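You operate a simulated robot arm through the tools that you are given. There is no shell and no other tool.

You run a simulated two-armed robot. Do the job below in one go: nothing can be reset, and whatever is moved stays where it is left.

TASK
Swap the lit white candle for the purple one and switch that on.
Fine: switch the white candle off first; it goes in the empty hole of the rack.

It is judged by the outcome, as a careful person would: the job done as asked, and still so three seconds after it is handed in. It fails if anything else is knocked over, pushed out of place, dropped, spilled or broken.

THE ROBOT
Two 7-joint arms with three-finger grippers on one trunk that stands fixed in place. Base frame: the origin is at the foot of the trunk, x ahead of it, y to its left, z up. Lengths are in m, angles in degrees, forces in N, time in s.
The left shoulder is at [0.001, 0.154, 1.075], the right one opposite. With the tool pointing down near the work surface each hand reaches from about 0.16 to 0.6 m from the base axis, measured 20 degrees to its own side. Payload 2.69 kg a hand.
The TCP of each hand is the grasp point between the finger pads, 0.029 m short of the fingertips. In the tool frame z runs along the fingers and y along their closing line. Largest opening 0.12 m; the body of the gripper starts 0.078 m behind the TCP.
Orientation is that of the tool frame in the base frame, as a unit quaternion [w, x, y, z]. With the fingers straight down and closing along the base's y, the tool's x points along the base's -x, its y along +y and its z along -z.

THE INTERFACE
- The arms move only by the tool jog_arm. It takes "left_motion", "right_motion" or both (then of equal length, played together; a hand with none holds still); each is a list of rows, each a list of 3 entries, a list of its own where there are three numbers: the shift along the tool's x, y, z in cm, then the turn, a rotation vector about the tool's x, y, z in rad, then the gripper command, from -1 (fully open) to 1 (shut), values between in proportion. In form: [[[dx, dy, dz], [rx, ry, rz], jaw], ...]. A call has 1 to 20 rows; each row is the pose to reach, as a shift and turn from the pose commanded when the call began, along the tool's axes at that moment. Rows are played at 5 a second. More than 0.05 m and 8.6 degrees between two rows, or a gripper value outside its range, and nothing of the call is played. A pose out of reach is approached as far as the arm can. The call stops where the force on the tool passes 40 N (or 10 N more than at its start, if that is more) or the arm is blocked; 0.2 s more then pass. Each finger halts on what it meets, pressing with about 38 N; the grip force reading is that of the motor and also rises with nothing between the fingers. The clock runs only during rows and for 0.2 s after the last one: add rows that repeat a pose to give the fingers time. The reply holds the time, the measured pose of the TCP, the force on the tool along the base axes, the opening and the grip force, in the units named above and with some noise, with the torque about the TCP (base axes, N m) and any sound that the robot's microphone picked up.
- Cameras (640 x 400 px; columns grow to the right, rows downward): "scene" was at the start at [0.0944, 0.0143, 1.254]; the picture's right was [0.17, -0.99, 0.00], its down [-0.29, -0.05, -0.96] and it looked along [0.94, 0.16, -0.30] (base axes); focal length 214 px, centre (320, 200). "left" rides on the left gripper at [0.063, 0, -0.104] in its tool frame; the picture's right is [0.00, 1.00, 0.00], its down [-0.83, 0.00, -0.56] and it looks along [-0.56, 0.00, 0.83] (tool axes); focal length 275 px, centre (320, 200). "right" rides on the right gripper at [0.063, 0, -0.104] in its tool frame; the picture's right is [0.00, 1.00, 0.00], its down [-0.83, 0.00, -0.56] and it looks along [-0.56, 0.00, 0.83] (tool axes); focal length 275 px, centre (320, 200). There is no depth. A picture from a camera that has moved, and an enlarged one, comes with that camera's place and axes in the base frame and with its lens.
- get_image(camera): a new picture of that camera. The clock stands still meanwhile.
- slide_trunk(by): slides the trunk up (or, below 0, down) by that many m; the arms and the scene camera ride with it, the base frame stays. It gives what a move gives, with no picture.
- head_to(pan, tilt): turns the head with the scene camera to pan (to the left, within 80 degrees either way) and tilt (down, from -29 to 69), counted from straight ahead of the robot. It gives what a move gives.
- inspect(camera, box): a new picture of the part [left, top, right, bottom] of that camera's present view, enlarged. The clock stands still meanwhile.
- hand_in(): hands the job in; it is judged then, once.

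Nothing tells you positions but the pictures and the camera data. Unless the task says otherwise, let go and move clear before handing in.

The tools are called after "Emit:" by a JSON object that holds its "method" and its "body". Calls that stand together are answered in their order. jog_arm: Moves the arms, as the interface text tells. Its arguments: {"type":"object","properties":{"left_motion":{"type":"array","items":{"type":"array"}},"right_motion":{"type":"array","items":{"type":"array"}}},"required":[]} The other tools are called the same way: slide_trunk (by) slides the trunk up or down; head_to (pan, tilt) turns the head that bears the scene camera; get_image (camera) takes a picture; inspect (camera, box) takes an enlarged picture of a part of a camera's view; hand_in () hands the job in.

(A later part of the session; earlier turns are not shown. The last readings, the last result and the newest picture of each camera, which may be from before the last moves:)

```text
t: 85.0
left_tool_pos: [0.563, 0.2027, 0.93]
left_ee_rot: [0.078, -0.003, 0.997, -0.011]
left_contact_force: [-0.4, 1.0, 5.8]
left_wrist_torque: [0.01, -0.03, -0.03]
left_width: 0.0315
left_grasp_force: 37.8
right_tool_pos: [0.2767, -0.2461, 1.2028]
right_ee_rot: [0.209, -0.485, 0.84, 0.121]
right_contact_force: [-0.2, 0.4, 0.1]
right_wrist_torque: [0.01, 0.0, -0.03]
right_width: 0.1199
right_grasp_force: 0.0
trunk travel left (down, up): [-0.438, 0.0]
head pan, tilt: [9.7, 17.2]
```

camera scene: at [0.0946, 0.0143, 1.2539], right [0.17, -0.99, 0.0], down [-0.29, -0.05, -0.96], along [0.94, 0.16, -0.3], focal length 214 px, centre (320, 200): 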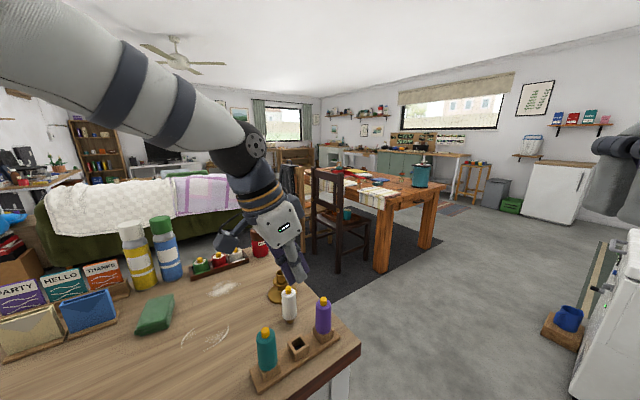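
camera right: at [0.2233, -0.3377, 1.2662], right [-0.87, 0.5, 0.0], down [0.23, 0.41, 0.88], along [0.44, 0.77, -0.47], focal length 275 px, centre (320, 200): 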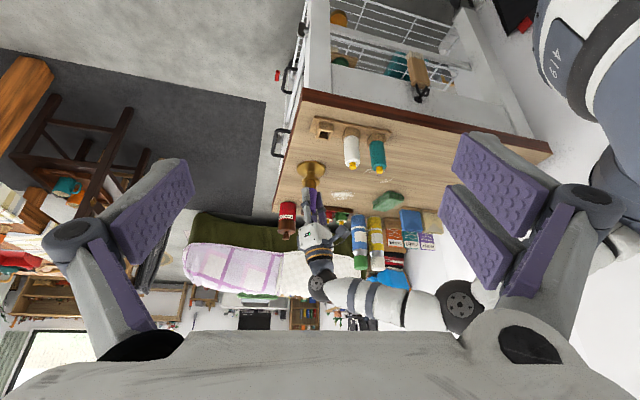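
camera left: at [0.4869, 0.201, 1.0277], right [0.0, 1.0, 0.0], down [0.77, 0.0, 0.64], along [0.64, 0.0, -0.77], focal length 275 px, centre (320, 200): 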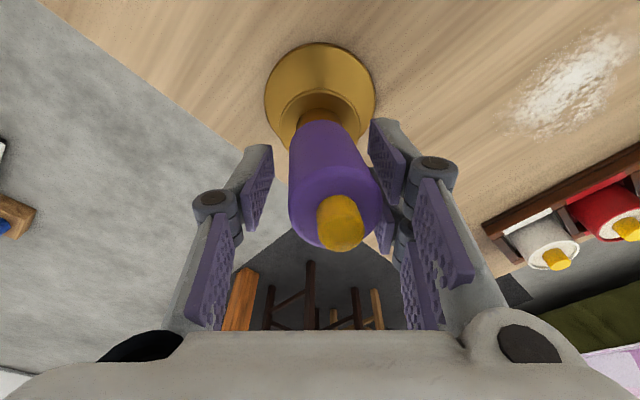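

Emit:
{"method": "jog_arm", "body": {"left_motion": [[[0, 0, -0.03], [0, 0, 0], 1], [[0, 0, -0.03], [0, 0, 0], 1], [[0, 0, -0.03], [0, 0, 0], 0.47], [[0, 0, -0.03], [0, 0, 0], 0.455], [[0, 0, -0.03], [0, 0, 0], 0.44], [[0, 0, -0.03], [0, 0, 0], 0.43], [[0, 0, -0.03], [0, 0, 0], 0.43]]}}

Emit:
{"method": "inspect", "body": {"camera": "scene", "box": [268, 233, 304, 293]}}

Emit:
{"method": "inspect", "body": {"camera": "right", "box": [290, 150, 340, 215]}}

Emit:
{"method": "inspect", "body": {"camera": "left", "box": [265, 80, 375, 250]}}

```text
t: 86.6
left_tool_pos: [0.5627, 0.2014, 0.9317]
left_ee_rot: [0.08, -0.002, 0.997, -0.013]
left_contact_force: [0.4, 0.0, 0.1]
left_wrist_torque: [-0.01, 0.0, -0.03]
left_width: 0.0335
left_grasp_force: 0.1
right_tool_pos: [0.2771, -0.2459, 1.2042]
right_ee_rot: [0.21, -0.485, 0.841, 0.121]
right_contact_force: [0.5, -0.7, -0.7]
right_wrist_torque: [0.0, 0.01, 0.01]
right_width: 0.1198
right_grasp_force: 0.1
trunk travel left (down, up): [-0.438, 0.0]
head pan, tilt: [9.7, 17.2]
```

```text
6.67 times, centred on (286, 263) of scene
camera zoom: at [0.0944, 0.0143, 1.254], right [0.17, -0.99, 0.0], down [-0.29, -0.05, -0.96], along [0.94, 0.16, -0.3], focal length 1430 px, centre (547, -220)
```

zoom: 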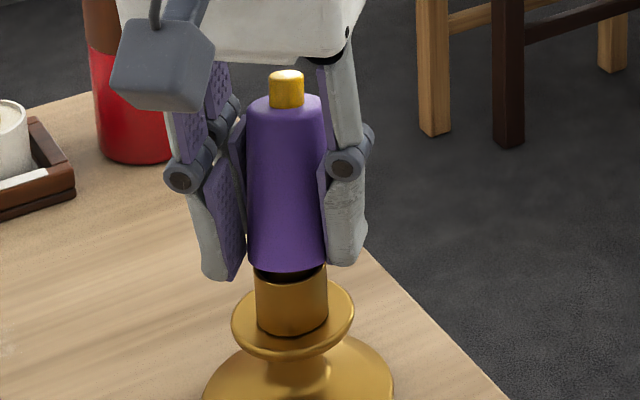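

```text
6.15 times, centred on (315, 182) of right
camera zoom: at [0.224, -0.337, 1.2665], right [-0.87, 0.5, 0.0], down [0.23, 0.41, 0.88], along [0.44, 0.76, -0.47], focal length 1694 px, centre (351, 308)
```

zoom: 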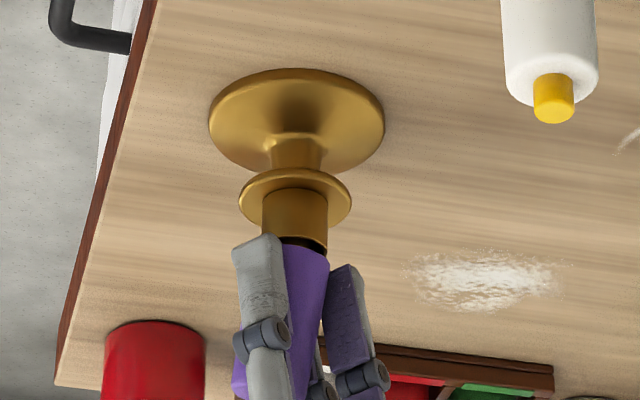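

```text
2.35 times, centred on (320, 165) of left
camera zoom: at [0.4833, 0.2037, 1.0225], right [0.0, 1.0, -0.02], down [0.73, 0.01, 0.68], along [0.68, -0.02, -0.73], focal length 648 px, centre (320, 282)
```

zoom: 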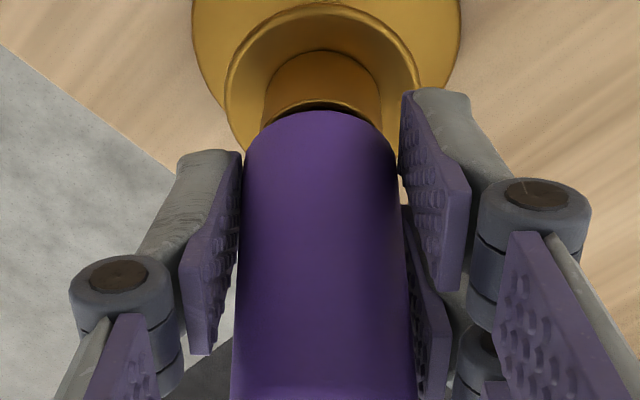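

Now I understand: the arm's force response lags by about a second, so the hand was in fact pulling up when I let go, and the candle rose and tipped forward. I'll regrip with the hand less tilted and unrolled, and this time wait for the forces to settle.

Emit:
{"method": "jog_arm", "body": {"left_motion": [[[0, 0, 0], [-0.008, 0.03, 0.001], 0.43], [[0, 0, 0], [-0.016, 0.06, 0.003], 0.43], [[0, 0, 0], [-0.0247, 0.09, 0.004], 0.43], [[0, 0, 0], [-0.0247, 0.09, 0.004], 0.43], [[0, 0, 0], [-0.0247, 0.09, 0.004], 0.43]]}}

Emit:
{"method": "inspect", "body": {"camera": "scene", "box": [268, 233, 304, 293]}}

Emit:
{"method": "inspect", "body": {"camera": "right", "box": [290, 150, 340, 215]}}

Emit:
{"method": "inspect", "body": {"camera": "left", "box": [255, 70, 385, 270]}}

```text
t: 87.8
left_tool_pos: [0.5632, 0.2028, 0.9306]
left_ee_rot: [0.034, -0.001, 0.999, 0.0]
left_contact_force: [0.5, -0.1, 0.0]
left_wrist_torque: [0.01, -0.01, -0.01]
left_width: 0.0337
left_grasp_force: 0.1
right_tool_pos: [0.2781, -0.2464, 1.2048]
right_ee_rot: [0.21, -0.485, 0.84, 0.122]
right_contact_force: [-1.5, -1.2, 0.0]
right_wrist_torque: [0.01, 0.01, -0.03]
right_width: 0.1199
right_grasp_force: 0.1
trunk travel left (down, up): [-0.438, 0.0]
head pan, tilt: [9.7, 17.2]
```

```text
6.67 times, centred on (286, 263) of scene
camera zoom: at [0.0945, 0.0143, 1.254], right [0.17, -0.99, 0.0], down [-0.29, -0.05, -0.96], along [0.94, 0.16, -0.3], focal length 1430 px, centre (547, -220)
```

zoom: 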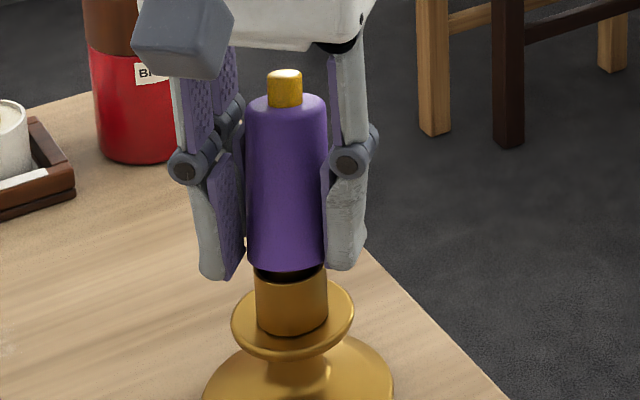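

```text
6.15 times, centred on (315, 182) of right
camera zoom: at [0.2241, -0.337, 1.2665], right [-0.87, 0.5, 0.0], down [0.23, 0.41, 0.88], along [0.44, 0.76, -0.47], focal length 1694 px, centre (351, 308)
```

zoom: 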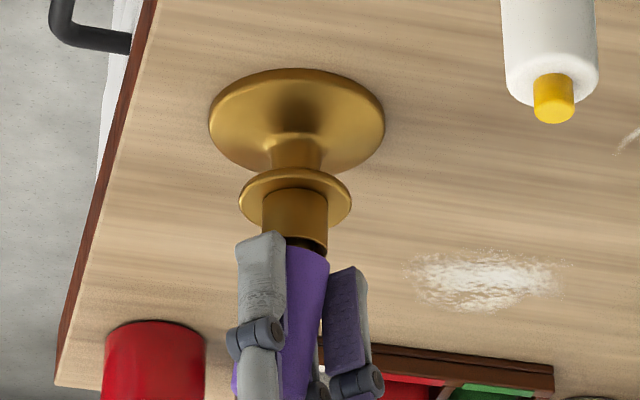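

```text
2.00 times, centred on (320, 170) of left
camera zoom: at [0.4924, 0.201, 1.029], right [0.0, 1.0, 0.0], down [0.79, 0.0, 0.61], along [0.61, 0.0, -0.79], focal length 551 px, centre (320, 260)
```

zoom: 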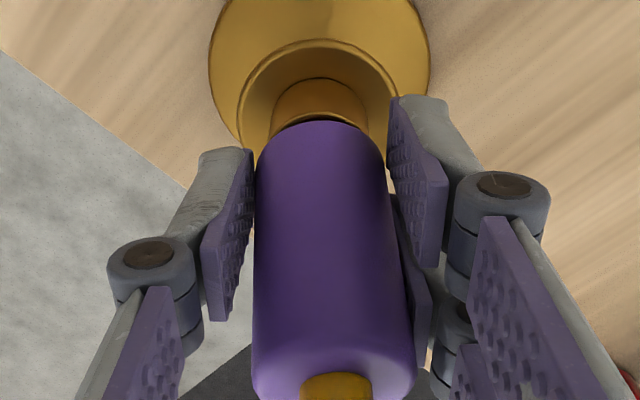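

Emit:
{"method": "jog_arm", "body": {"left_motion": [[[-0.15, 0, 0.01], [0, 0, 0], 0.43], [[-0.3, 0, 0.02], [0, 0, 0], 0.43], [[-0.3, 0, 0.02], [0, 0, 0], 0.46], [[-0.3, 0, 0.02], [0, 0, 0], 0.5], [[-0.3, 0, 0.02], [0, 0, 0], 1], [[-0.3, 0, 0.02], [0, 0, 0], 1]]}}

Emit:
{"method": "inspect", "body": {"camera": "right", "box": [290, 150, 340, 215]}}

Emit:
{"method": "inspect", "body": {"camera": "left", "box": [255, 70, 385, 270]}}

Emit:
{"method": "inspect", "body": {"camera": "scene", "box": [268, 233, 304, 293]}}

```text
t: 89.2
left_tool_pos: [0.5642, 0.2023, 0.9305]
left_ee_rot: [0.034, -0.001, 0.999, 0.0]
left_contact_force: [0.6, 0.4, 1.0]
left_wrist_torque: [0.02, 0.02, -0.02]
left_width: 0.0318
left_grasp_force: 38.2
right_tool_pos: [0.2776, -0.2458, 1.2034]
right_ee_rot: [0.21, -0.485, 0.84, 0.121]
right_contact_force: [0.1, 0.3, -0.7]
right_wrist_torque: [-0.02, 0.02, 0.0]
right_width: 0.1203
right_grasp_force: 0.0
trunk travel left (down, up): [-0.438, 0.0]
head pan, tilt: [9.7, 17.2]
```

```text
6.15 times, centred on (315, 182) of right
camera zoom: at [0.224, -0.337, 1.2665], right [-0.87, 0.5, 0.0], down [0.23, 0.41, 0.88], along [0.44, 0.76, -0.47], focal length 1694 px, centre (351, 308)
```

zoom: 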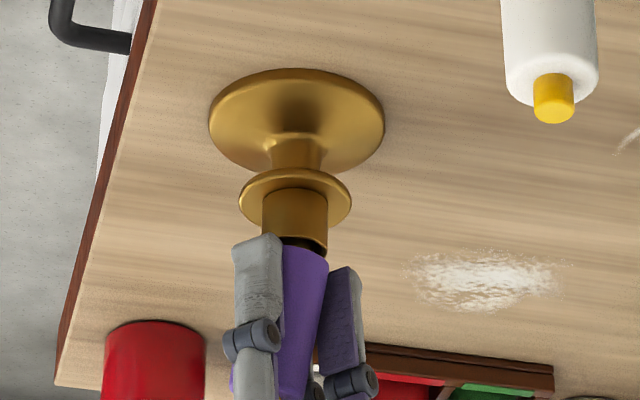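

```text
2.00 times, centred on (320, 170) of left
camera zoom: at [0.4948, 0.2011, 1.0287], right [0.0, 1.0, 0.0], down [0.79, 0.0, 0.61], along [0.61, 0.0, -0.79], focal length 551 px, centre (320, 260)
```

zoom: 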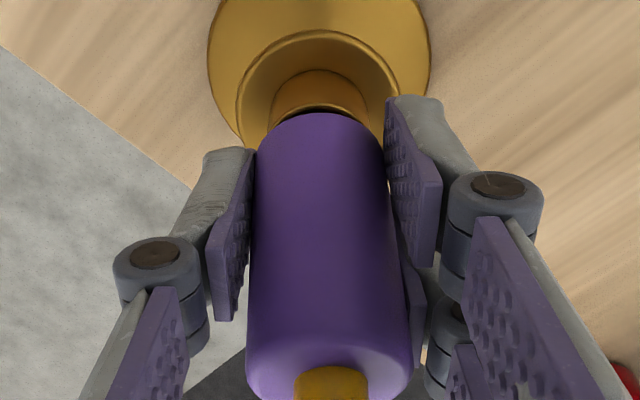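

```text
6.67 times, centred on (286, 263) of scene
camera zoom: at [0.0944, 0.0143, 1.254], right [0.17, -0.99, 0.0], down [-0.29, -0.05, -0.96], along [0.94, 0.16, -0.3], focal length 1430 px, centre (547, -220)
```

zoom: 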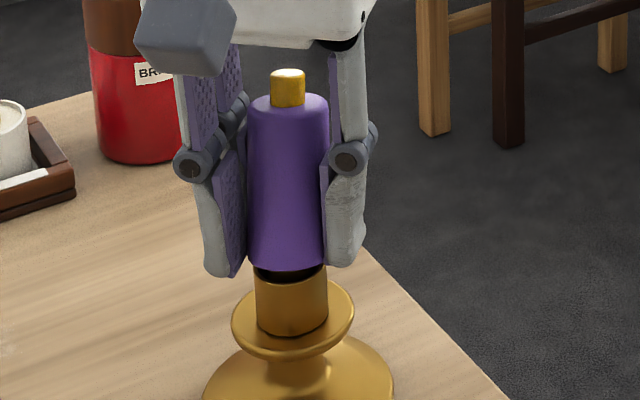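

The candle is gripped, leaning about 9° forward. I'll rotate it back to vertical about the cup centre and wait for the forces to settle.

Emit:
{"method": "jog_arm", "body": {"left_motion": [[[0.16, 0, -0.01], [0, -0.04, 0], 1], [[0.33, 0, -0.01], [0, -0.08, 0], 1], [[0.49, 0, -0.02], [0, -0.12, 0], 1], [[0.65, 0, -0.02], [0, -0.162, 0], 1], [[0.65, 0, -0.02], [0, -0.162, 0], 1], [[0.65, 0, -0.02], [0, -0.162, 0], 1], [[0.65, 0, -0.02], [0, -0.162, 0], 1], [[0.65, 0, -0.02], [0, -0.162, 0], 1], [[0.65, 0, -0.02], [0, -0.162, 0], 1]]}}

Emit:
{"method": "inspect", "body": {"camera": "right", "box": [290, 150, 340, 215]}}

Emit:
{"method": "inspect", "body": {"camera": "left", "box": [255, 70, 385, 270]}}

Emit:
{"method": "inspect", "body": {"camera": "scene", "box": [268, 233, 304, 293]}}

```text
t: 91.2
left_tool_pos: [0.5586, 0.2018, 0.9323]
left_ee_rot: [0.116, 0.0, 0.993, 0.0]
left_contact_force: [0.5, -0.3, -0.7]
left_wrist_torque: [0.02, -0.01, 0.0]
left_width: 0.0313
left_grasp_force: 37.8
right_tool_pos: [0.2774, -0.2461, 1.203]
right_ee_rot: [0.209, -0.486, 0.84, 0.121]
right_contact_force: [-1.0, -0.7, 0.4]
right_wrist_torque: [0.03, 0.03, -0.01]
right_width: 0.12
right_grasp_force: 0.1
trunk travel left (down, up): [-0.438, 0.0]
head pan, tilt: [9.7, 17.2]
```

```text
6.15 times, centred on (315, 182) of right
camera zoom: at [0.2241, -0.337, 1.2665], right [-0.87, 0.5, 0.0], down [0.23, 0.41, 0.88], along [0.44, 0.76, -0.47], focal length 1694 px, centre (351, 308)
```

zoom: 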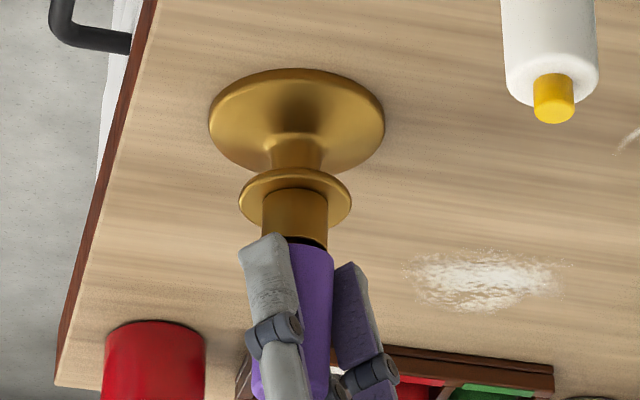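

```text
2.00 times, centred on (320, 170) of left
camera zoom: at [0.473, 0.2014, 1.0169], right [0.0, 1.0, 0.0], down [0.68, 0.0, 0.73], along [0.73, 0.0, -0.68], focal length 551 px, centre (320, 260)
```

zoom: 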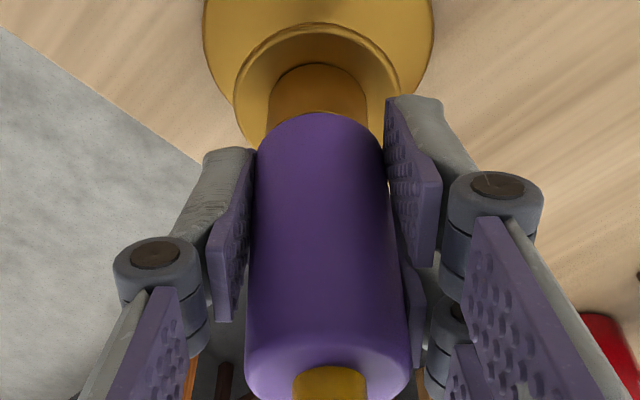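

```text
6.67 times, centred on (286, 263) of scene
camera zoom: at [0.0945, 0.0143, 1.254], right [0.17, -0.99, 0.0], down [-0.29, -0.05, -0.96], along [0.94, 0.16, -0.3], focal length 1430 px, centre (547, -220)
```

zoom: 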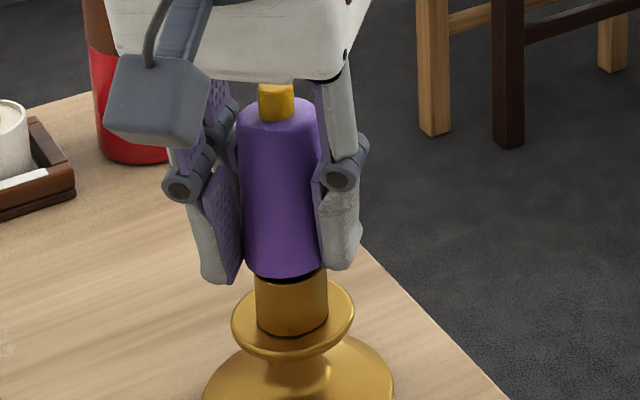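

The candle is vertical now and all loads read zero. I'll lower it in small steps, with waiting time to feel the true contact.

Emit:
{"method": "jog_arm", "body": {"left_motion": [[[0.012, 0, 0.05], [0, 0, 0], 1], [[0.023, 0, 0.1], [0, 0, 0], 1], [[0.035, 0, 0.15], [0, 0, 0], 1], [[0.047, 0, 0.2], [0, 0, 0], 1], [[0.047, 0, 0.2], [0, 0, 0], 1], [[0.047, 0, 0.2], [0, 0, 0], 1], [[0.047, 0, 0.2], [0, 0, 0], 1], [[0.047, 0, 0.2], [0, 0, 0], 1], [[0.047, 0, 0.2], [0, 0, 0], 1]]}}

Emit:
{"method": "inspect", "body": {"camera": "scene", "box": [268, 233, 304, 293]}}

Emit:
{"method": "inspect", "body": {"camera": "right", "box": [300, 165, 330, 205]}}

```text
t: 93.2
left_tool_pos: [0.5591, 0.2014, 0.9294]
left_ee_rot: [0.115, -0.001, 0.993, 0.0]
left_contact_force: [-0.4, -0.9, 2.4]
left_wrist_torque: [0.02, -0.02, -0.01]
left_width: 0.0316
left_grasp_force: 38.1
right_tool_pos: [0.2772, -0.2465, 1.204]
right_ee_rot: [0.21, -0.486, 0.84, 0.121]
right_contact_force: [0.0, -0.1, -1.6]
right_wrist_torque: [-0.03, -0.01, 0.0]
right_width: 0.12
right_grasp_force: 0.1
trunk travel left (down, up): [-0.438, 0.0]
head pan, tilt: [9.7, 17.2]
```

```text
6.67 times, centred on (286, 263) of scene
camera zoom: at [0.0943, 0.0143, 1.254], right [0.17, -0.99, 0.0], down [-0.29, -0.05, -0.96], along [0.94, 0.16, -0.3], focal length 1430 px, centre (547, -220)
```

zoom: 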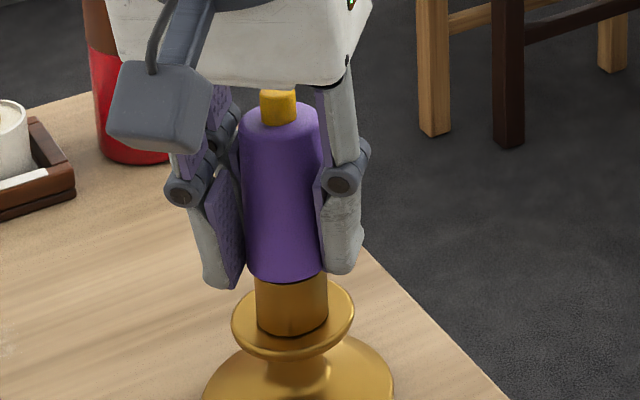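

```text
10.00 times, centred on (315, 185) of right
camera zoom: at [0.2239, -0.3371, 1.2666], right [-0.87, 0.5, 0.0], down [0.23, 0.41, 0.88], along [0.44, 0.76, -0.47], focal length 2753 px, centre (370, 350)
```

zoom: 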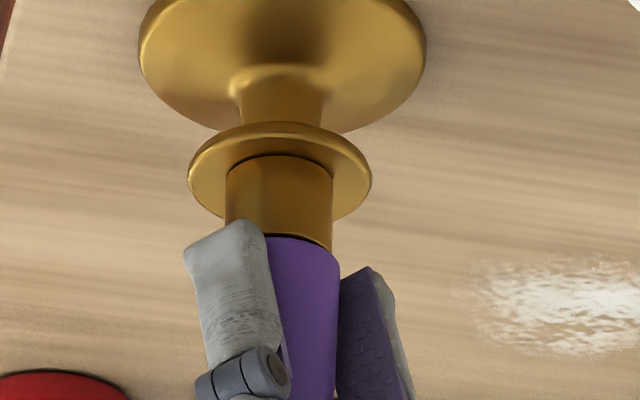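

Emit:
{"method": "jog_arm", "body": {"left_motion": [[[0.012, 0, 0.05], [0, 0, 0], 1], [[0.023, 0, 0.1], [0, 0, 0], 1], [[0.023, 0, 0.1], [0, 0, 0], 1], [[0.023, 0, 0.1], [0, 0, 0], 1], [[0.023, 0, 0.1], [0, 0, 0], 1], [[0.023, 0, 0.1], [0, 0, 0], 1], [[0.023, 0, 0.1], [0, 0, 0], 1]]}}

Emit:
{"method": "inspect", "body": {"camera": "scene", "box": [268, 233, 304, 293]}}

Emit:
{"method": "inspect", "body": {"camera": "right", "box": [300, 165, 330, 205]}}

```text
t: 94.8
left_tool_pos: [0.5596, 0.2012, 0.9284]
left_ee_rot: [0.115, -0.001, 0.993, 0.001]
left_contact_force: [-0.1, 0.5, 2.6]
left_wrist_torque: [0.03, 0.0, -0.14]
left_width: 0.0315
left_grasp_force: 37.4
right_tool_pos: [0.2771, -0.2453, 1.2043]
right_ee_rot: [0.209, -0.485, 0.84, 0.121]
right_contact_force: [-0.1, -0.1, 0.4]
right_wrist_torque: [0.01, -0.01, 0.01]
right_width: 0.1195
right_grasp_force: 0.0
trunk travel left (down, up): [-0.438, 0.0]
head pan, tilt: [9.7, 17.2]
```

```text
6.67 times, centred on (286, 263) of scene
camera zoom: at [0.0941, 0.0143, 1.254], right [0.17, -0.99, 0.0], down [-0.29, -0.05, -0.96], along [0.94, 0.16, -0.3], focal length 1430 px, centre (547, -220)
```

zoom: 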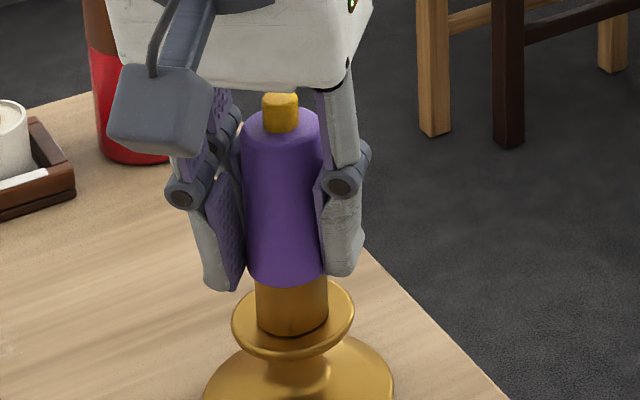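

```text
10.00 times, centred on (315, 185) of right
camera zoom: at [0.2237, -0.3371, 1.2666], right [-0.87, 0.5, 0.0], down [0.23, 0.41, 0.88], along [0.44, 0.76, -0.47], focal length 2753 px, centre (370, 350)
```

zoom: 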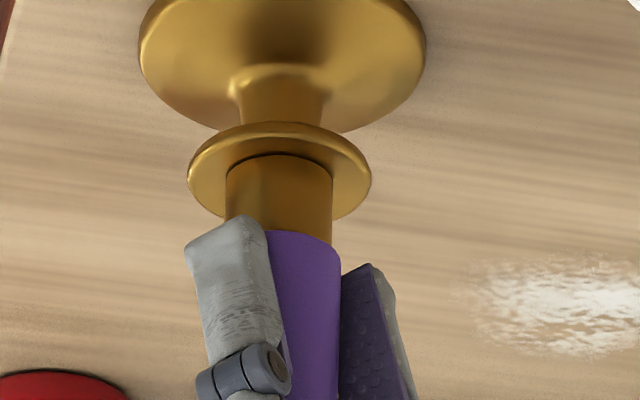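

Emit:
{"method": "jog_arm", "body": {"left_motion": [[[0.012, 0, 0.05], [0, 0, 0], 1], [[0.012, 0, 0.05], [0, 0, 0], 1], [[0.012, 0, 0.05], [0, 0, 0], 1], [[0.012, 0, 0.05], [0, 0, 0], 1], [[0.012, 0, 0.05], [0, 0, 0], 1], [[0.012, 0, 0.05], [0, 0, 0], 1]]}}

```text
t: 96.2
left_tool_pos: [0.5592, 0.2023, 0.9288]
left_ee_rot: [0.115, -0.001, 0.993, 0.001]
left_contact_force: [0.5, -2.7, 8.4]
left_wrist_torque: [-0.03, 0.02, -0.17]
left_width: 0.0309
left_grasp_force: 38.4
right_tool_pos: [0.2768, -0.2471, 1.2043]
right_ee_rot: [0.211, -0.485, 0.84, 0.122]
right_contact_force: [-0.8, 0.8, 0.1]
right_wrist_torque: [-0.03, 0.01, -0.03]
right_width: 0.1198
right_grasp_force: 0.1
trunk travel left (down, up): [-0.438, 0.0]
head pan, tilt: [9.7, 17.2]
```

Emit:
{"method": "jog_arm", "body": {"left_motion": [[[-0.012, -0.02, -0.05], [0, 0, 0], 1], [[-0.012, -0.02, -0.05], [0, 0, 0], 1], [[-0.012, -0.02, -0.05], [0, 0, 0], 1], [[-0.012, -0.02, -0.05], [0, 0, 0], 1], [[-0.012, -0.02, -0.05], [0, 0, 0], 1], [[-0.012, -0.02, -0.05], [0, 0, 0], 1], [[-0.012, -0.02, -0.05], [0, 0, 0], 1], [[-0.012, -0.02, -0.05], [0, 0, 0], 1]]}}

Emit:
{"method": "inspect", "body": {"camera": "scene", "box": [268, 233, 304, 293]}}

Emit:
{"method": "inspect", "body": {"camera": "right", "box": [290, 150, 340, 215]}}

Emit:
{"method": "inspect", "body": {"camera": "left", "box": [255, 70, 385, 270]}}

```text
t: 98.0
left_tool_pos: [0.559, 0.2012, 0.9278]
left_ee_rot: [0.116, -0.001, 0.993, 0.001]
left_contact_force: [0.9, 2.9, 7.7]
left_wrist_torque: [0.11, -0.1, -0.19]
left_width: 0.0313
left_grasp_force: 37.8
right_tool_pos: [0.2771, -0.2464, 1.205]
right_ee_rot: [0.209, -0.485, 0.841, 0.121]
right_contact_force: [-0.1, -0.8, -0.6]
right_wrist_torque: [-0.02, 0.03, -0.01]
right_width: 0.1201
right_grasp_force: 0.0
trunk travel left (down, up): [-0.438, 0.0]
head pan, tilt: [9.7, 17.2]
```

```text
6.67 times, centred on (286, 263) of scene
camera zoom: at [0.0939, 0.0144, 1.254], right [0.17, -0.99, 0.0], down [-0.29, -0.05, -0.96], along [0.94, 0.16, -0.3], focal length 1430 px, centre (547, -220)
```

zoom: 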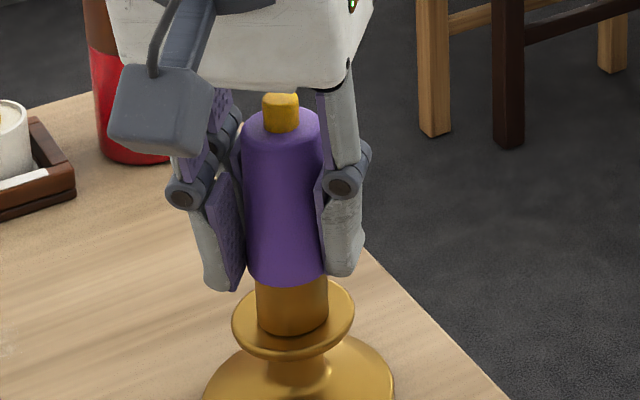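

```text
6.15 times, centred on (315, 182) of right
camera zoom: at [0.2235, -0.3369, 1.2667], right [-0.87, 0.5, 0.0], down [0.23, 0.41, 0.88], along [0.44, 0.76, -0.47], focal length 1694 px, centre (351, 308)
```

zoom: 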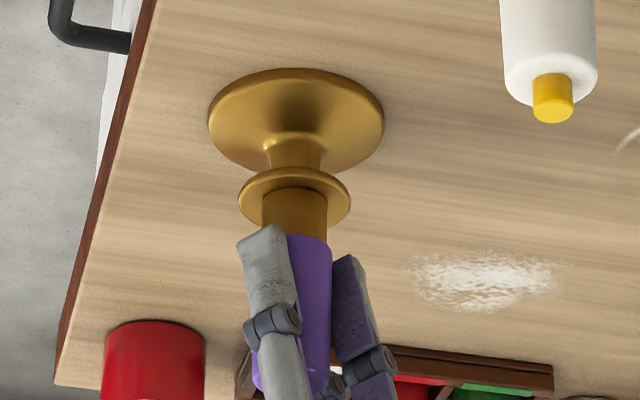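

```text
2.00 times, centred on (320, 170) of left
camera zoom: at [0.4731, 0.2007, 1.0135], right [0.0, 1.0, 0.0], down [0.68, 0.0, 0.73], along [0.73, 0.0, -0.68], focal length 551 px, centre (320, 260)
```

zoom: 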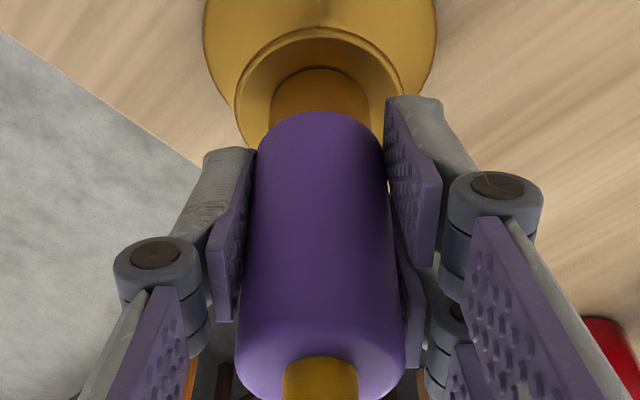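

Emit:
{"method": "jog_arm", "body": {"left_motion": [[[-0.012, 0.01, -0.05], [0, 0, 0], 1], [[-0.012, 0.01, -0.05], [0, 0, 0], 1], [[-0.012, 0.01, -0.05], [0, 0, 0], 1], [[-0.012, 0.01, -0.05], [0, 0, 0], 1], [[-0.012, 0.01, -0.05], [0, 0, 0], 1], [[-0.012, 0.01, -0.05], [0, 0, 0], 1], [[-0.012, 0.01, -0.05], [0, 0, 0], 1], [[-0.012, 0.01, -0.05], [0, 0, 0], 1], [[-0.012, 0.01, -0.05], [0, 0, 0], 1], [[-0.012, 0.01, -0.05], [0, 0, 0], 1]]}}

```text
t: 100.2
left_tool_pos: [0.5592, 0.2023, 0.9286]
left_ee_rot: [0.115, -0.001, 0.993, 0.0]
left_contact_force: [-1.6, -3.4, 1.2]
left_wrist_torque: [-0.09, -0.04, -0.19]
left_width: 0.0313
left_grasp_force: 37.7
right_tool_pos: [0.2769, -0.2466, 1.2039]
right_ee_rot: [0.21, -0.486, 0.84, 0.122]
right_contact_force: [0.0, 1.0, -0.3]
right_wrist_torque: [0.03, 0.02, -0.01]
right_width: 0.12
right_grasp_force: 0.1
trunk travel left (down, up): [-0.438, 0.0]
head pan, tilt: [9.7, 17.2]
```

Emit:
{"method": "jog_arm", "body": {"left_motion": [[[0, -0.005, 0], [0, 0, 0], 1], [[0, -0.005, 0], [0, 0, 0], 1], [[0, -0.005, 0], [0, 0, 0], 1], [[0, -0.005, 0], [0, 0, 0], 1], [[0, -0.005, 0], [0, 0, 0], 1], [[0, -0.005, 0], [0, 0, 0], 1], [[0, -0.005, 0], [0, 0, 0], 1], [[0, -0.005, 0], [0, 0, 0], 1]]}}

```text
t: 102.0
left_tool_pos: [0.5591, 0.201, 0.9283]
left_ee_rot: [0.115, -0.001, 0.993, 0.0]
left_contact_force: [-5.8, -3.3, -1.6]
left_wrist_torque: [-0.04, 0.12, -0.19]
left_width: 0.0313
left_grasp_force: 38.0
right_tool_pos: [0.2768, -0.2455, 1.2028]
right_ee_rot: [0.21, -0.484, 0.841, 0.121]
right_contact_force: [-0.4, -0.3, 0.4]
right_wrist_torque: [-0.02, 0.0, 0.01]
right_width: 0.1197
right_grasp_force: 0.0
trunk travel left (down, up): [-0.438, 0.0]
head pan, tilt: [9.7, 17.2]
```

Emit:
{"method": "jog_arm", "body": {"left_motion": [[[0.058, -0.03, 0.03], [0, 0, 0], 1], [[0.058, -0.03, 0.03], [0, 0, 0], 1], [[0.058, -0.03, 0.03], [0, 0, 0], 1], [[0.058, -0.03, 0.03], [0, 0, 0], 1], [[0.058, -0.03, 0.03], [0, 0, 0], 1], [[0.058, -0.03, 0.03], [0, 0, 0], 1], [[0.058, -0.03, 0.03], [0, 0, 0], 1], [[0.058, -0.03, 0.03], [0, 0, 0], 1], [[0.058, -0.03, 0.03], [0, 0, 0], 1], [[0.058, -0.03, 0.03], [0, 0, 0], 1]]}}

```text
t: 104.2
left_tool_pos: [0.5584, 0.202, 0.9284]
left_ee_rot: [0.115, 0.0, 0.993, 0.0]
left_contact_force: [3.2, -2.5, 1.4]
left_wrist_torque: [-0.09, -0.05, -0.17]
left_width: 0.0316
left_grasp_force: 38.1
right_tool_pos: [0.2775, -0.2457, 1.2039]
right_ee_rot: [0.21, -0.484, 0.841, 0.121]
right_contact_force: [0.5, -0.3, 1.5]
right_wrist_torque: [0.03, 0.01, 0.01]
right_width: 0.12
right_grasp_force: 0.0
trunk travel left (down, up): [-0.438, 0.0]
head pan, tilt: [9.7, 17.2]
```

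Emit:
{"method": "jog_arm", "body": {"left_motion": [[[-0.02, -0.015, 0], [0, 0, 0], 1], [[-0.02, -0.015, 0], [0, 0, 0], 1], [[-0.02, -0.015, 0], [0, 0, 0], 1], [[-0.02, -0.015, 0], [0, 0, 0], 1], [[-0.02, -0.015, 0], [0, 0, 0], 1], [[-0.02, -0.015, 0], [0, 0, 0], 1], [[-0.02, -0.015, 0], [0, 0, 0], 1], [[-0.02, -0.015, 0], [0, 0, 0], 1]]}}

Emit:
{"method": "inspect", "body": {"camera": "right", "box": [290, 150, 340, 215]}}

Emit:
{"method": "inspect", "body": {"camera": "left", "box": [255, 70, 385, 270]}}

```text
t: 106.0
left_tool_pos: [0.559, 0.2016, 0.9286]
left_ee_rot: [0.115, 0.0, 0.993, 0.001]
left_contact_force: [5.2, -0.4, 1.3]
left_wrist_torque: [0.01, -0.12, -0.19]
left_width: 0.0315
left_grasp_force: 37.8
right_tool_pos: [0.2781, -0.246, 1.2037]
right_ee_rot: [0.209, -0.485, 0.84, 0.121]
right_contact_force: [-0.7, -0.5, 0.2]
right_wrist_torque: [-0.01, -0.02, 0.01]
right_width: 0.12
right_grasp_force: 0.1
trunk travel left (down, up): [-0.438, 0.0]
head pan, tilt: [9.7, 17.2]
```

```text
6.15 times, centred on (315, 182) of right
camera zoom: at [0.2243, -0.3372, 1.2665], right [-0.87, 0.5, 0.0], down [0.23, 0.41, 0.88], along [0.44, 0.76, -0.47], focal length 1694 px, centre (351, 308)
```

zoom: 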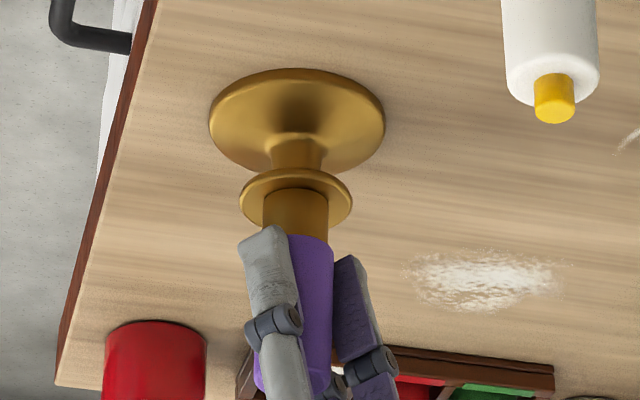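

```text
2.00 times, centred on (320, 170) of left
camera zoom: at [0.4732, 0.2008, 1.0135], right [0.0, 1.0, 0.0], down [0.68, 0.0, 0.73], along [0.73, 0.0, -0.68], focal length 551 px, centre (320, 260)
```

zoom: 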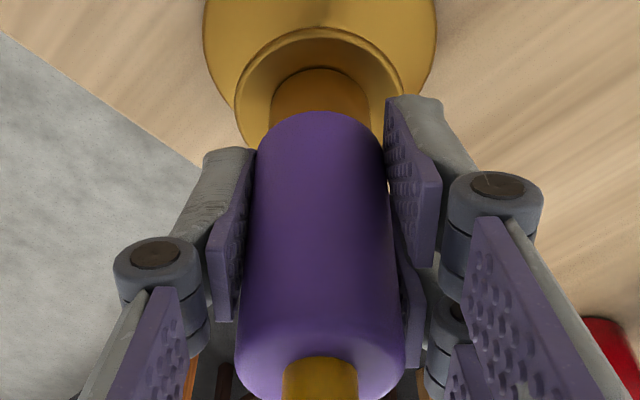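

The loads are nearly balanced and the candle is vertical and flush in all three views. I'll trim the last bit in x, hold, and then open slowly.

Emit:
{"method": "jog_arm", "body": {"left_motion": [[[-0.04, 0, 0.01], [0, 0, 0], 1], [[-0.04, 0, 0.01], [0, 0, 0], 1], [[-0.04, 0, 0.01], [0, 0, 0], 1], [[-0.04, 0, 0.01], [0, 0, 0], 1], [[-0.04, 0, 0.01], [0, 0, 0], 1], [[-0.04, 0, 0.01], [0, 0, 0], 1], [[-0.04, 0, 0.01], [0, 0, 0], 0.46], [[-0.04, 0, 0.01], [0, 0, 0], 0.44], [[-0.04, 0, 0.01], [0, 0, 0], 0.42], [[-0.04, 0, 0.01], [0, 0, 0], 0.4], [[-0.04, 0, 0.01], [0, 0, 0], 0.4]]}}

Emit:
{"method": "inspect", "body": {"camera": "right", "box": [290, 150, 340, 215]}}

Emit:
{"method": "inspect", "body": {"camera": "left", "box": [255, 70, 385, 270]}}

Emit:
{"method": "inspect", "body": {"camera": "scene", "box": [268, 233, 304, 293]}}

```text
t: 108.4
left_tool_pos: [0.5588, 0.2017, 0.9269]
left_ee_rot: [0.115, -0.001, 0.993, 0.0]
left_contact_force: [-0.4, 0.1, 0.6]
left_wrist_torque: [-0.02, -0.03, 0.02]
left_width: 0.0361
left_grasp_force: 0.0
right_tool_pos: [0.2767, -0.2461, 1.204]
right_ee_rot: [0.21, -0.485, 0.84, 0.121]
right_contact_force: [0.6, 0.4, -0.5]
right_wrist_torque: [0.02, 0.05, -0.01]
right_width: 0.1199
right_grasp_force: 0.0
trunk travel left (down, up): [-0.438, 0.0]
head pan, tilt: [9.7, 17.2]
```

```text
6.15 times, centred on (315, 182) of right
camera zoom: at [0.224, -0.337, 1.2665], right [-0.87, 0.5, 0.0], down [0.23, 0.41, 0.88], along [0.44, 0.76, -0.47], focal length 1694 px, centre (351, 308)
```

zoom: 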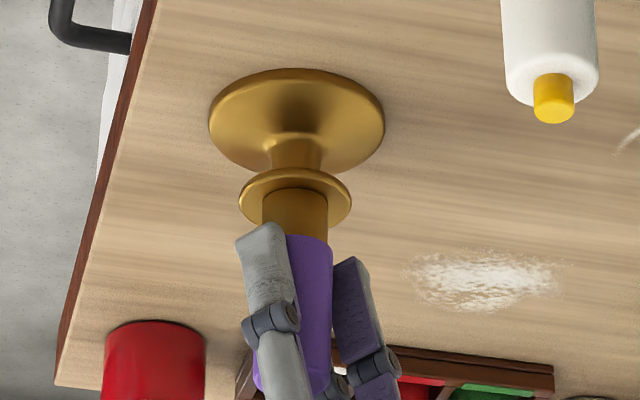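

```text
2.00 times, centred on (320, 170) of left
camera zoom: at [0.4731, 0.2011, 1.0131], right [0.0, 1.0, 0.0], down [0.68, 0.0, 0.73], along [0.73, 0.0, -0.68], focal length 551 px, centre (320, 260)
```

zoom: 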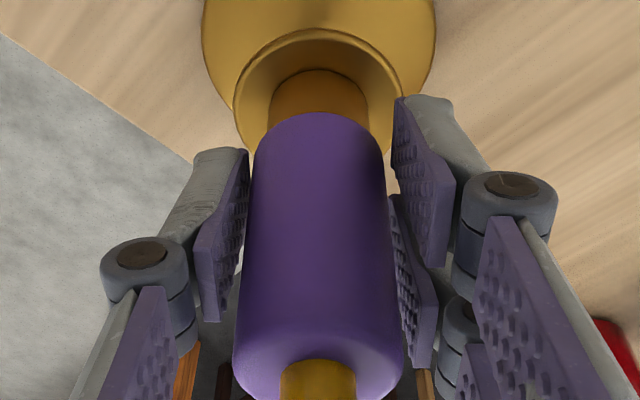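

```text
6.67 times, centred on (286, 263) of scene
camera zoom: at [0.0944, 0.0143, 1.254], right [0.17, -0.99, 0.0], down [-0.29, -0.05, -0.96], along [0.94, 0.16, -0.3], focal length 1430 px, centre (547, -220)
```

zoom: 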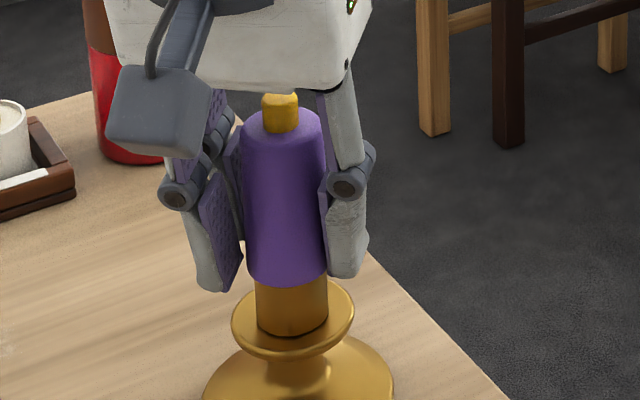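

Success: the purple candle stands upright and flush on its own with the fingers clear. I'll open further and check that it stays put.

Emit:
{"method": "jog_arm", "body": {"left_motion": [[[0, 0, 0], [0, 0, 0], 0.35], [[0, 0, 0], [0, 0, 0], 0.25], [[0, 0, 0], [0, 0, 0], 0.15], [[0, 0, 0], [0, 0, 0], 0.08], [[0, 0, 0], [0, 0, 0], 0.08], [[0, 0, 0], [0, 0, 0], 0.08]]}}

Emit:
{"method": "inspect", "body": {"camera": "scene", "box": [268, 233, 304, 293]}}

Emit:
{"method": "inspect", "body": {"camera": "right", "box": [290, 150, 340, 215]}}

Emit:
{"method": "get_image", "body": {"camera": "left"}}

```text
t: 109.8
left_tool_pos: [0.5587, 0.202, 0.9277]
left_ee_rot: [0.115, -0.001, 0.993, 0.001]
left_contact_force: [0.3, 0.6, 0.3]
left_wrist_torque: [-0.04, -0.02, -0.02]
left_width: 0.055
left_grasp_force: 0.0
right_tool_pos: [0.2776, -0.2455, 1.204]
right_ee_rot: [0.209, -0.486, 0.84, 0.121]
right_contact_force: [-0.6, -0.6, 0.3]
right_wrist_torque: [-0.02, -0.02, 0.01]
right_width: 0.1201
right_grasp_force: 0.2
trunk travel left (down, up): [-0.438, 0.0]
head pan, tilt: [9.7, 17.2]
```

```text
6.67 times, centred on (286, 263) of scene
camera zoom: at [0.0944, 0.0143, 1.254], right [0.17, -0.99, 0.0], down [-0.29, -0.05, -0.96], along [0.94, 0.16, -0.3], focal length 1430 px, centre (547, -220)
```

zoom: 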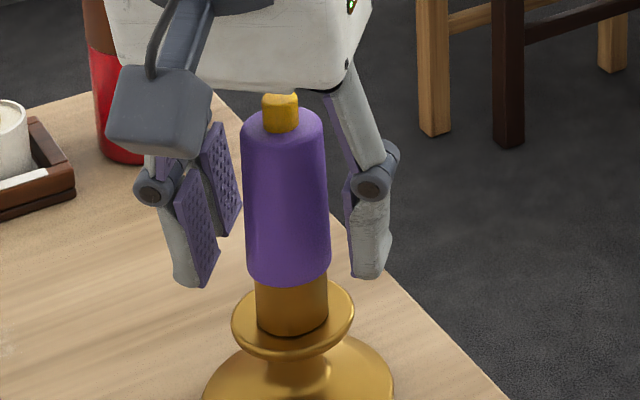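

```text
6.15 times, centred on (315, 182) of right
camera zoom: at [0.224, -0.337, 1.2665], right [-0.87, 0.5, 0.0], down [0.23, 0.41, 0.88], along [0.44, 0.76, -0.47], focal length 1694 px, centre (351, 308)
```

zoom: 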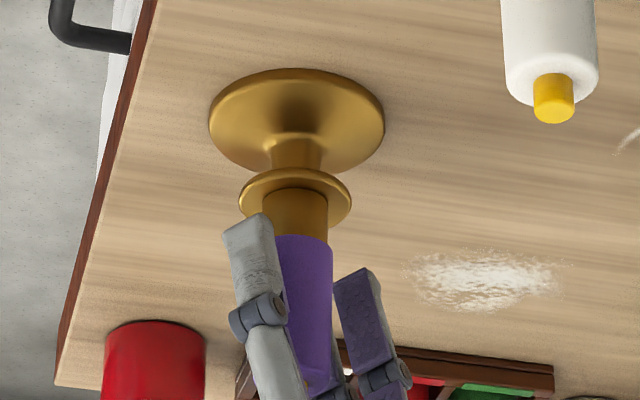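

```text
taken
camera left: at [0.4731, 0.2011, 1.0131], right [0.0, 1.0, 0.0], down [0.68, 0.0, 0.73], along [0.73, 0.0, -0.68], focal length 275 px, centre (320, 200)
```

left: 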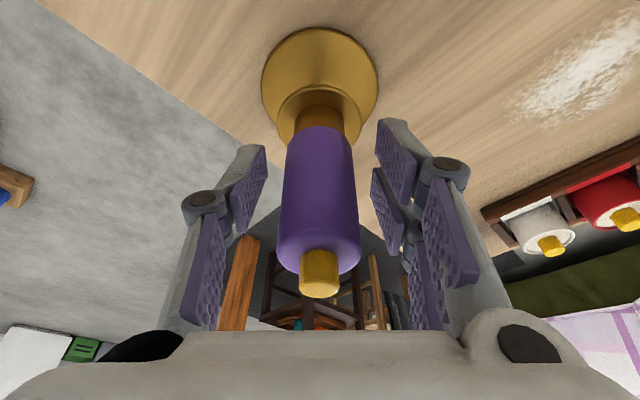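

The purple candle stands upright and fully seated. I'll withdraw straight up.

Emit:
{"method": "jog_arm", "body": {"left_motion": [[[-0.23, 0, -0.97], [0, 0, 0], 0.08], [[-0.69, 0, -2.92], [0, 0, 0], 0.08], [[-1.14, 0, -4.87], [0, 0, 0], 0.08], [[-1.6, 0, -6.8], [0, 0, 0], 0.08], [[-2.06, 0, -8.76], [0, 0, 0], 0.08], [[-2.51, 0, -10.7], [0, 0, 0], 0.08], [[-2.51, 0, -10.7], [0, 0, 0], 0.08]]}}

Emit:
{"method": "inspect", "body": {"camera": "scene", "box": [230, 210, 350, 370]}}

Emit:
{"method": "get_image", "body": {"camera": "left"}}

Emit:
{"method": "inspect", "body": {"camera": "right", "box": [280, 130, 400, 230]}}

```text
t: 111.4
left_tool_pos: [0.5587, 0.2008, 1.0393]
left_ee_rot: [0.115, -0.001, 0.993, 0.0]
left_contact_force: [-0.5, -0.4, 0.4]
left_wrist_torque: [0.02, -0.01, 0.0]
left_width: 0.0553
left_grasp_force: 0.0
right_tool_pos: [0.2775, -0.2465, 1.2036]
right_ee_rot: [0.209, -0.485, 0.841, 0.121]
right_contact_force: [-0.7, -0.4, 0.2]
right_wrist_torque: [-0.03, -0.03, 0.0]
right_width: 0.1201
right_grasp_force: 0.0
trunk travel left (down, up): [-0.438, 0.0]
head pan, tilt: [9.7, 17.2]
```

```text
2.50 times, centred on (290, 290) of scene
camera zoom: at [0.0946, 0.0143, 1.2539], right [0.17, -0.99, 0.0], down [-0.29, -0.05, -0.96], along [0.94, 0.16, -0.3], focal length 536 px, centre (395, -25)
```

zoom: 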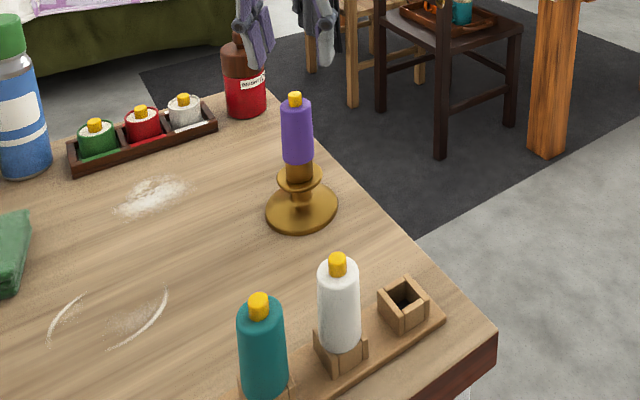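

```text
taken
camera left: at [0.4745, 0.2, 1.1242], right [0.0, 1.0, 0.0], down [0.68, 0.0, 0.73], along [0.73, 0.0, -0.68], focal length 275 px, centre (320, 200)
```

left: 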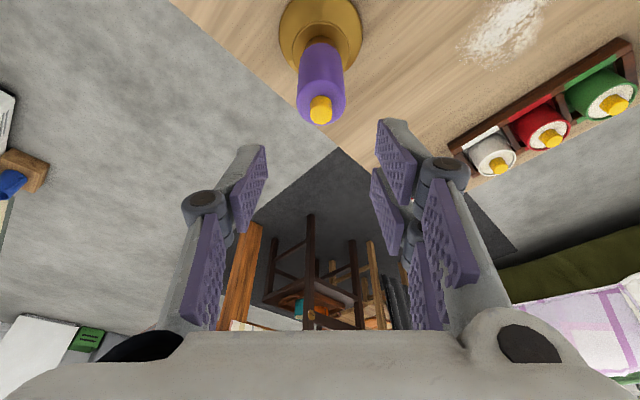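

```text
4.00 times, centred on (340, 180) of right
camera zoom: at [0.2242, -0.337, 1.2664], right [-0.87, 0.5, 0.0], down [0.23, 0.41, 0.88], along [0.44, 0.76, -0.47], focal length 1101 px, centre (240, 280)
```

zoom: 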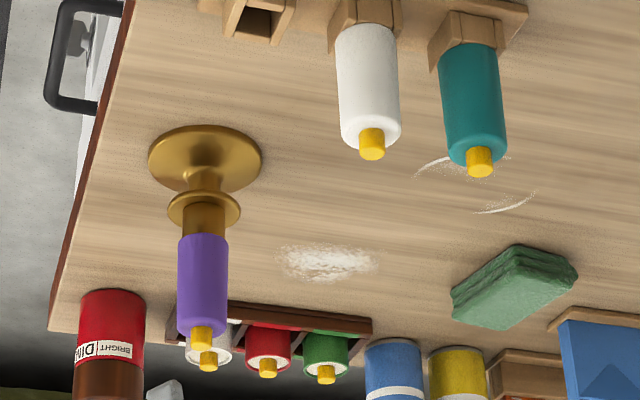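

Everything stands as it should. Now I'll measure the purple button's position for pressing.

Emit:
{"method": "inspect", "body": {"camera": "left", "box": [270, 30, 370, 150]}}

Emit:
{"method": "inspect", "body": {"camera": "scene", "box": [268, 220, 304, 280]}}

```text
3.33 times, centred on (320, 90) of left
camera zoom: at [0.4745, 0.2, 1.1242], right [0.0, 1.0, 0.0], down [0.68, 0.0, 0.73], along [0.73, 0.0, -0.68], focal length 918 px, centre (320, 567)
```

zoom: 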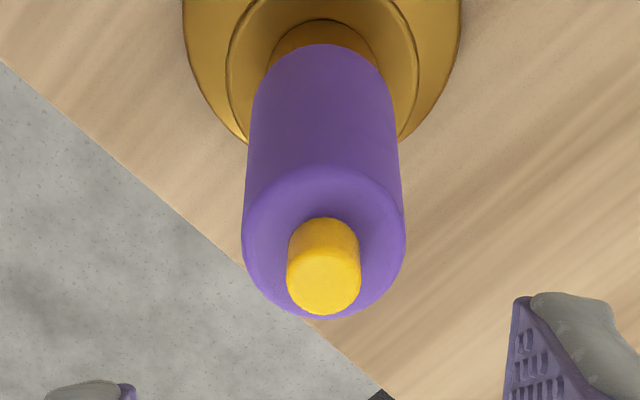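

```text
6.67 times, centred on (286, 250) of scene
camera zoom: at [0.0946, 0.0143, 1.2539], right [0.17, -0.99, 0.0], down [-0.29, -0.05, -0.96], along [0.94, 0.16, -0.3], focal length 1430 px, centre (547, -133)
```

zoom: 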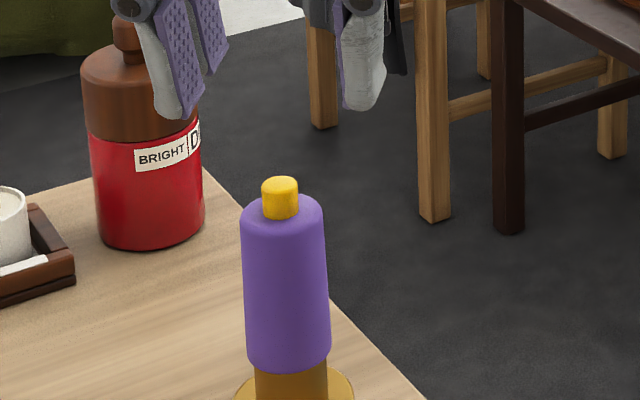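

I'll close the fingers and hover just above the button, keeping the 13° tilt and placing the -y finger over its centre.

Emit:
{"method": "jog_arm", "body": {"left_motion": [[[0, 0, 0], [0, 0, 0], 0.6], [[0, 0.3, 0], [0, 0, 0], 1], [[0, 0.6, 0], [0, 0, 0], 1], [[-0.03, 0.92, 1.0], [0, 0, 0], 1], [[-0.05, 0.92, 2.0], [0, 0, 0], 1], [[-0.05, 0.92, 2.78], [0, 0, 0], 1], [[-0.05, 0.92, 2.78], [0, 0, 0], 1], [[-0.05, 0.92, 2.78], [0, 0, 0], 1], [[-0.05, 0.92, 2.78], [0, 0, 0], 1]]}}

Emit:
{"method": "inspect", "body": {"camera": "left", "box": [260, 60, 380, 220]}}

Emit:
{"method": "inspect", "body": {"camera": "scene", "box": [263, 215, 308, 285]}}

Emit:
{"method": "inspect", "body": {"camera": "right", "box": [285, 160, 335, 230]}}

```text
t: 113.4
left_tool_pos: [0.5659, 0.2105, 1.0116]
left_ee_rot: [0.115, 0.0, 0.993, 0.0]
left_contact_force: [0.1, 0.0, -0.5]
left_wrist_torque: [0.01, 0.03, -0.02]
left_width: 0.0
left_grasp_force: 28.6
right_tool_pos: [0.2773, -0.2454, 1.204]
right_ee_rot: [0.209, -0.486, 0.84, 0.121]
right_contact_force: [-0.8, -0.6, -0.7]
right_wrist_torque: [-0.06, -0.01, 0.0]
right_width: 0.1202
right_grasp_force: 0.0
trunk travel left (down, up): [-0.438, 0.0]
head pan, tilt: [9.7, 17.2]
```

```text
2.50 times, centred on (320, 140) of left
camera zoom: at [0.4805, 0.21, 1.0972], right [0.0, 1.0, 0.0], down [0.68, 0.0, 0.73], along [0.73, 0.0, -0.68], focal length 688 px, centre (320, 350)
```

zoom: 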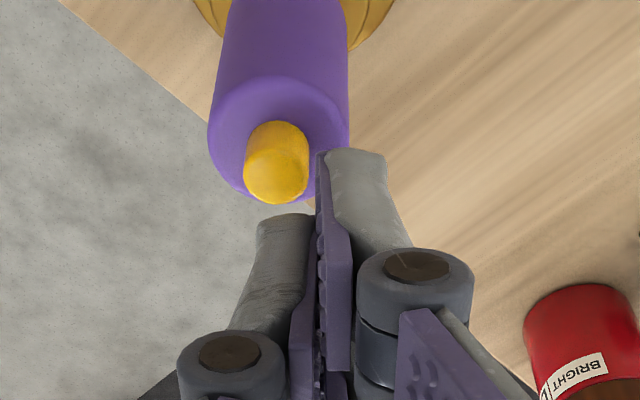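

```text
5.71 times, centred on (286, 250) of scene
camera zoom: at [0.0944, 0.0143, 1.254], right [0.17, -0.99, 0.0], down [-0.29, -0.05, -0.96], along [0.94, 0.16, -0.3], focal length 1226 px, centre (517, -86)
```

zoom: 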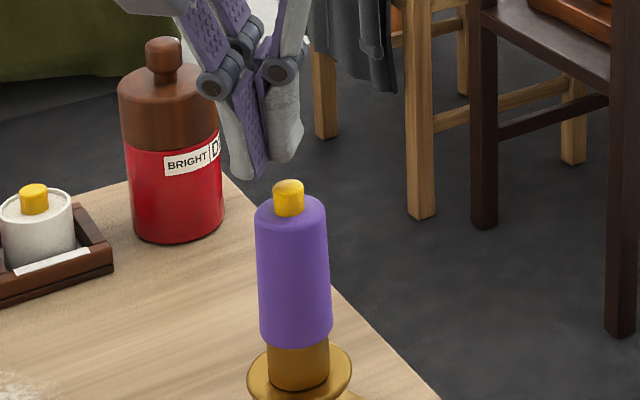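

```text
5.71 times, centred on (310, 195) of right
camera zoom: at [0.224, -0.337, 1.2665], right [-0.87, 0.5, 0.0], down [0.23, 0.41, 0.88], along [0.44, 0.76, -0.47], focal length 1573 px, centre (377, 229)
```

zoom: 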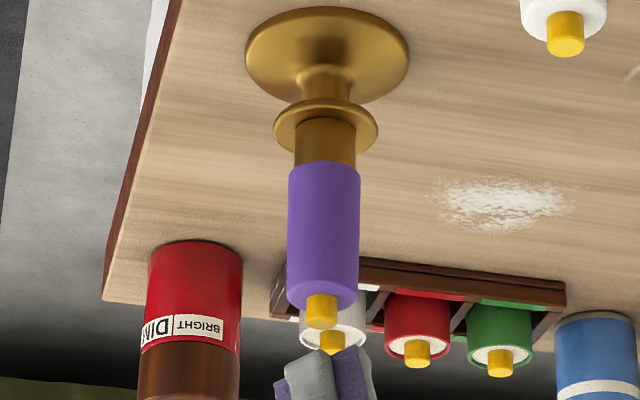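

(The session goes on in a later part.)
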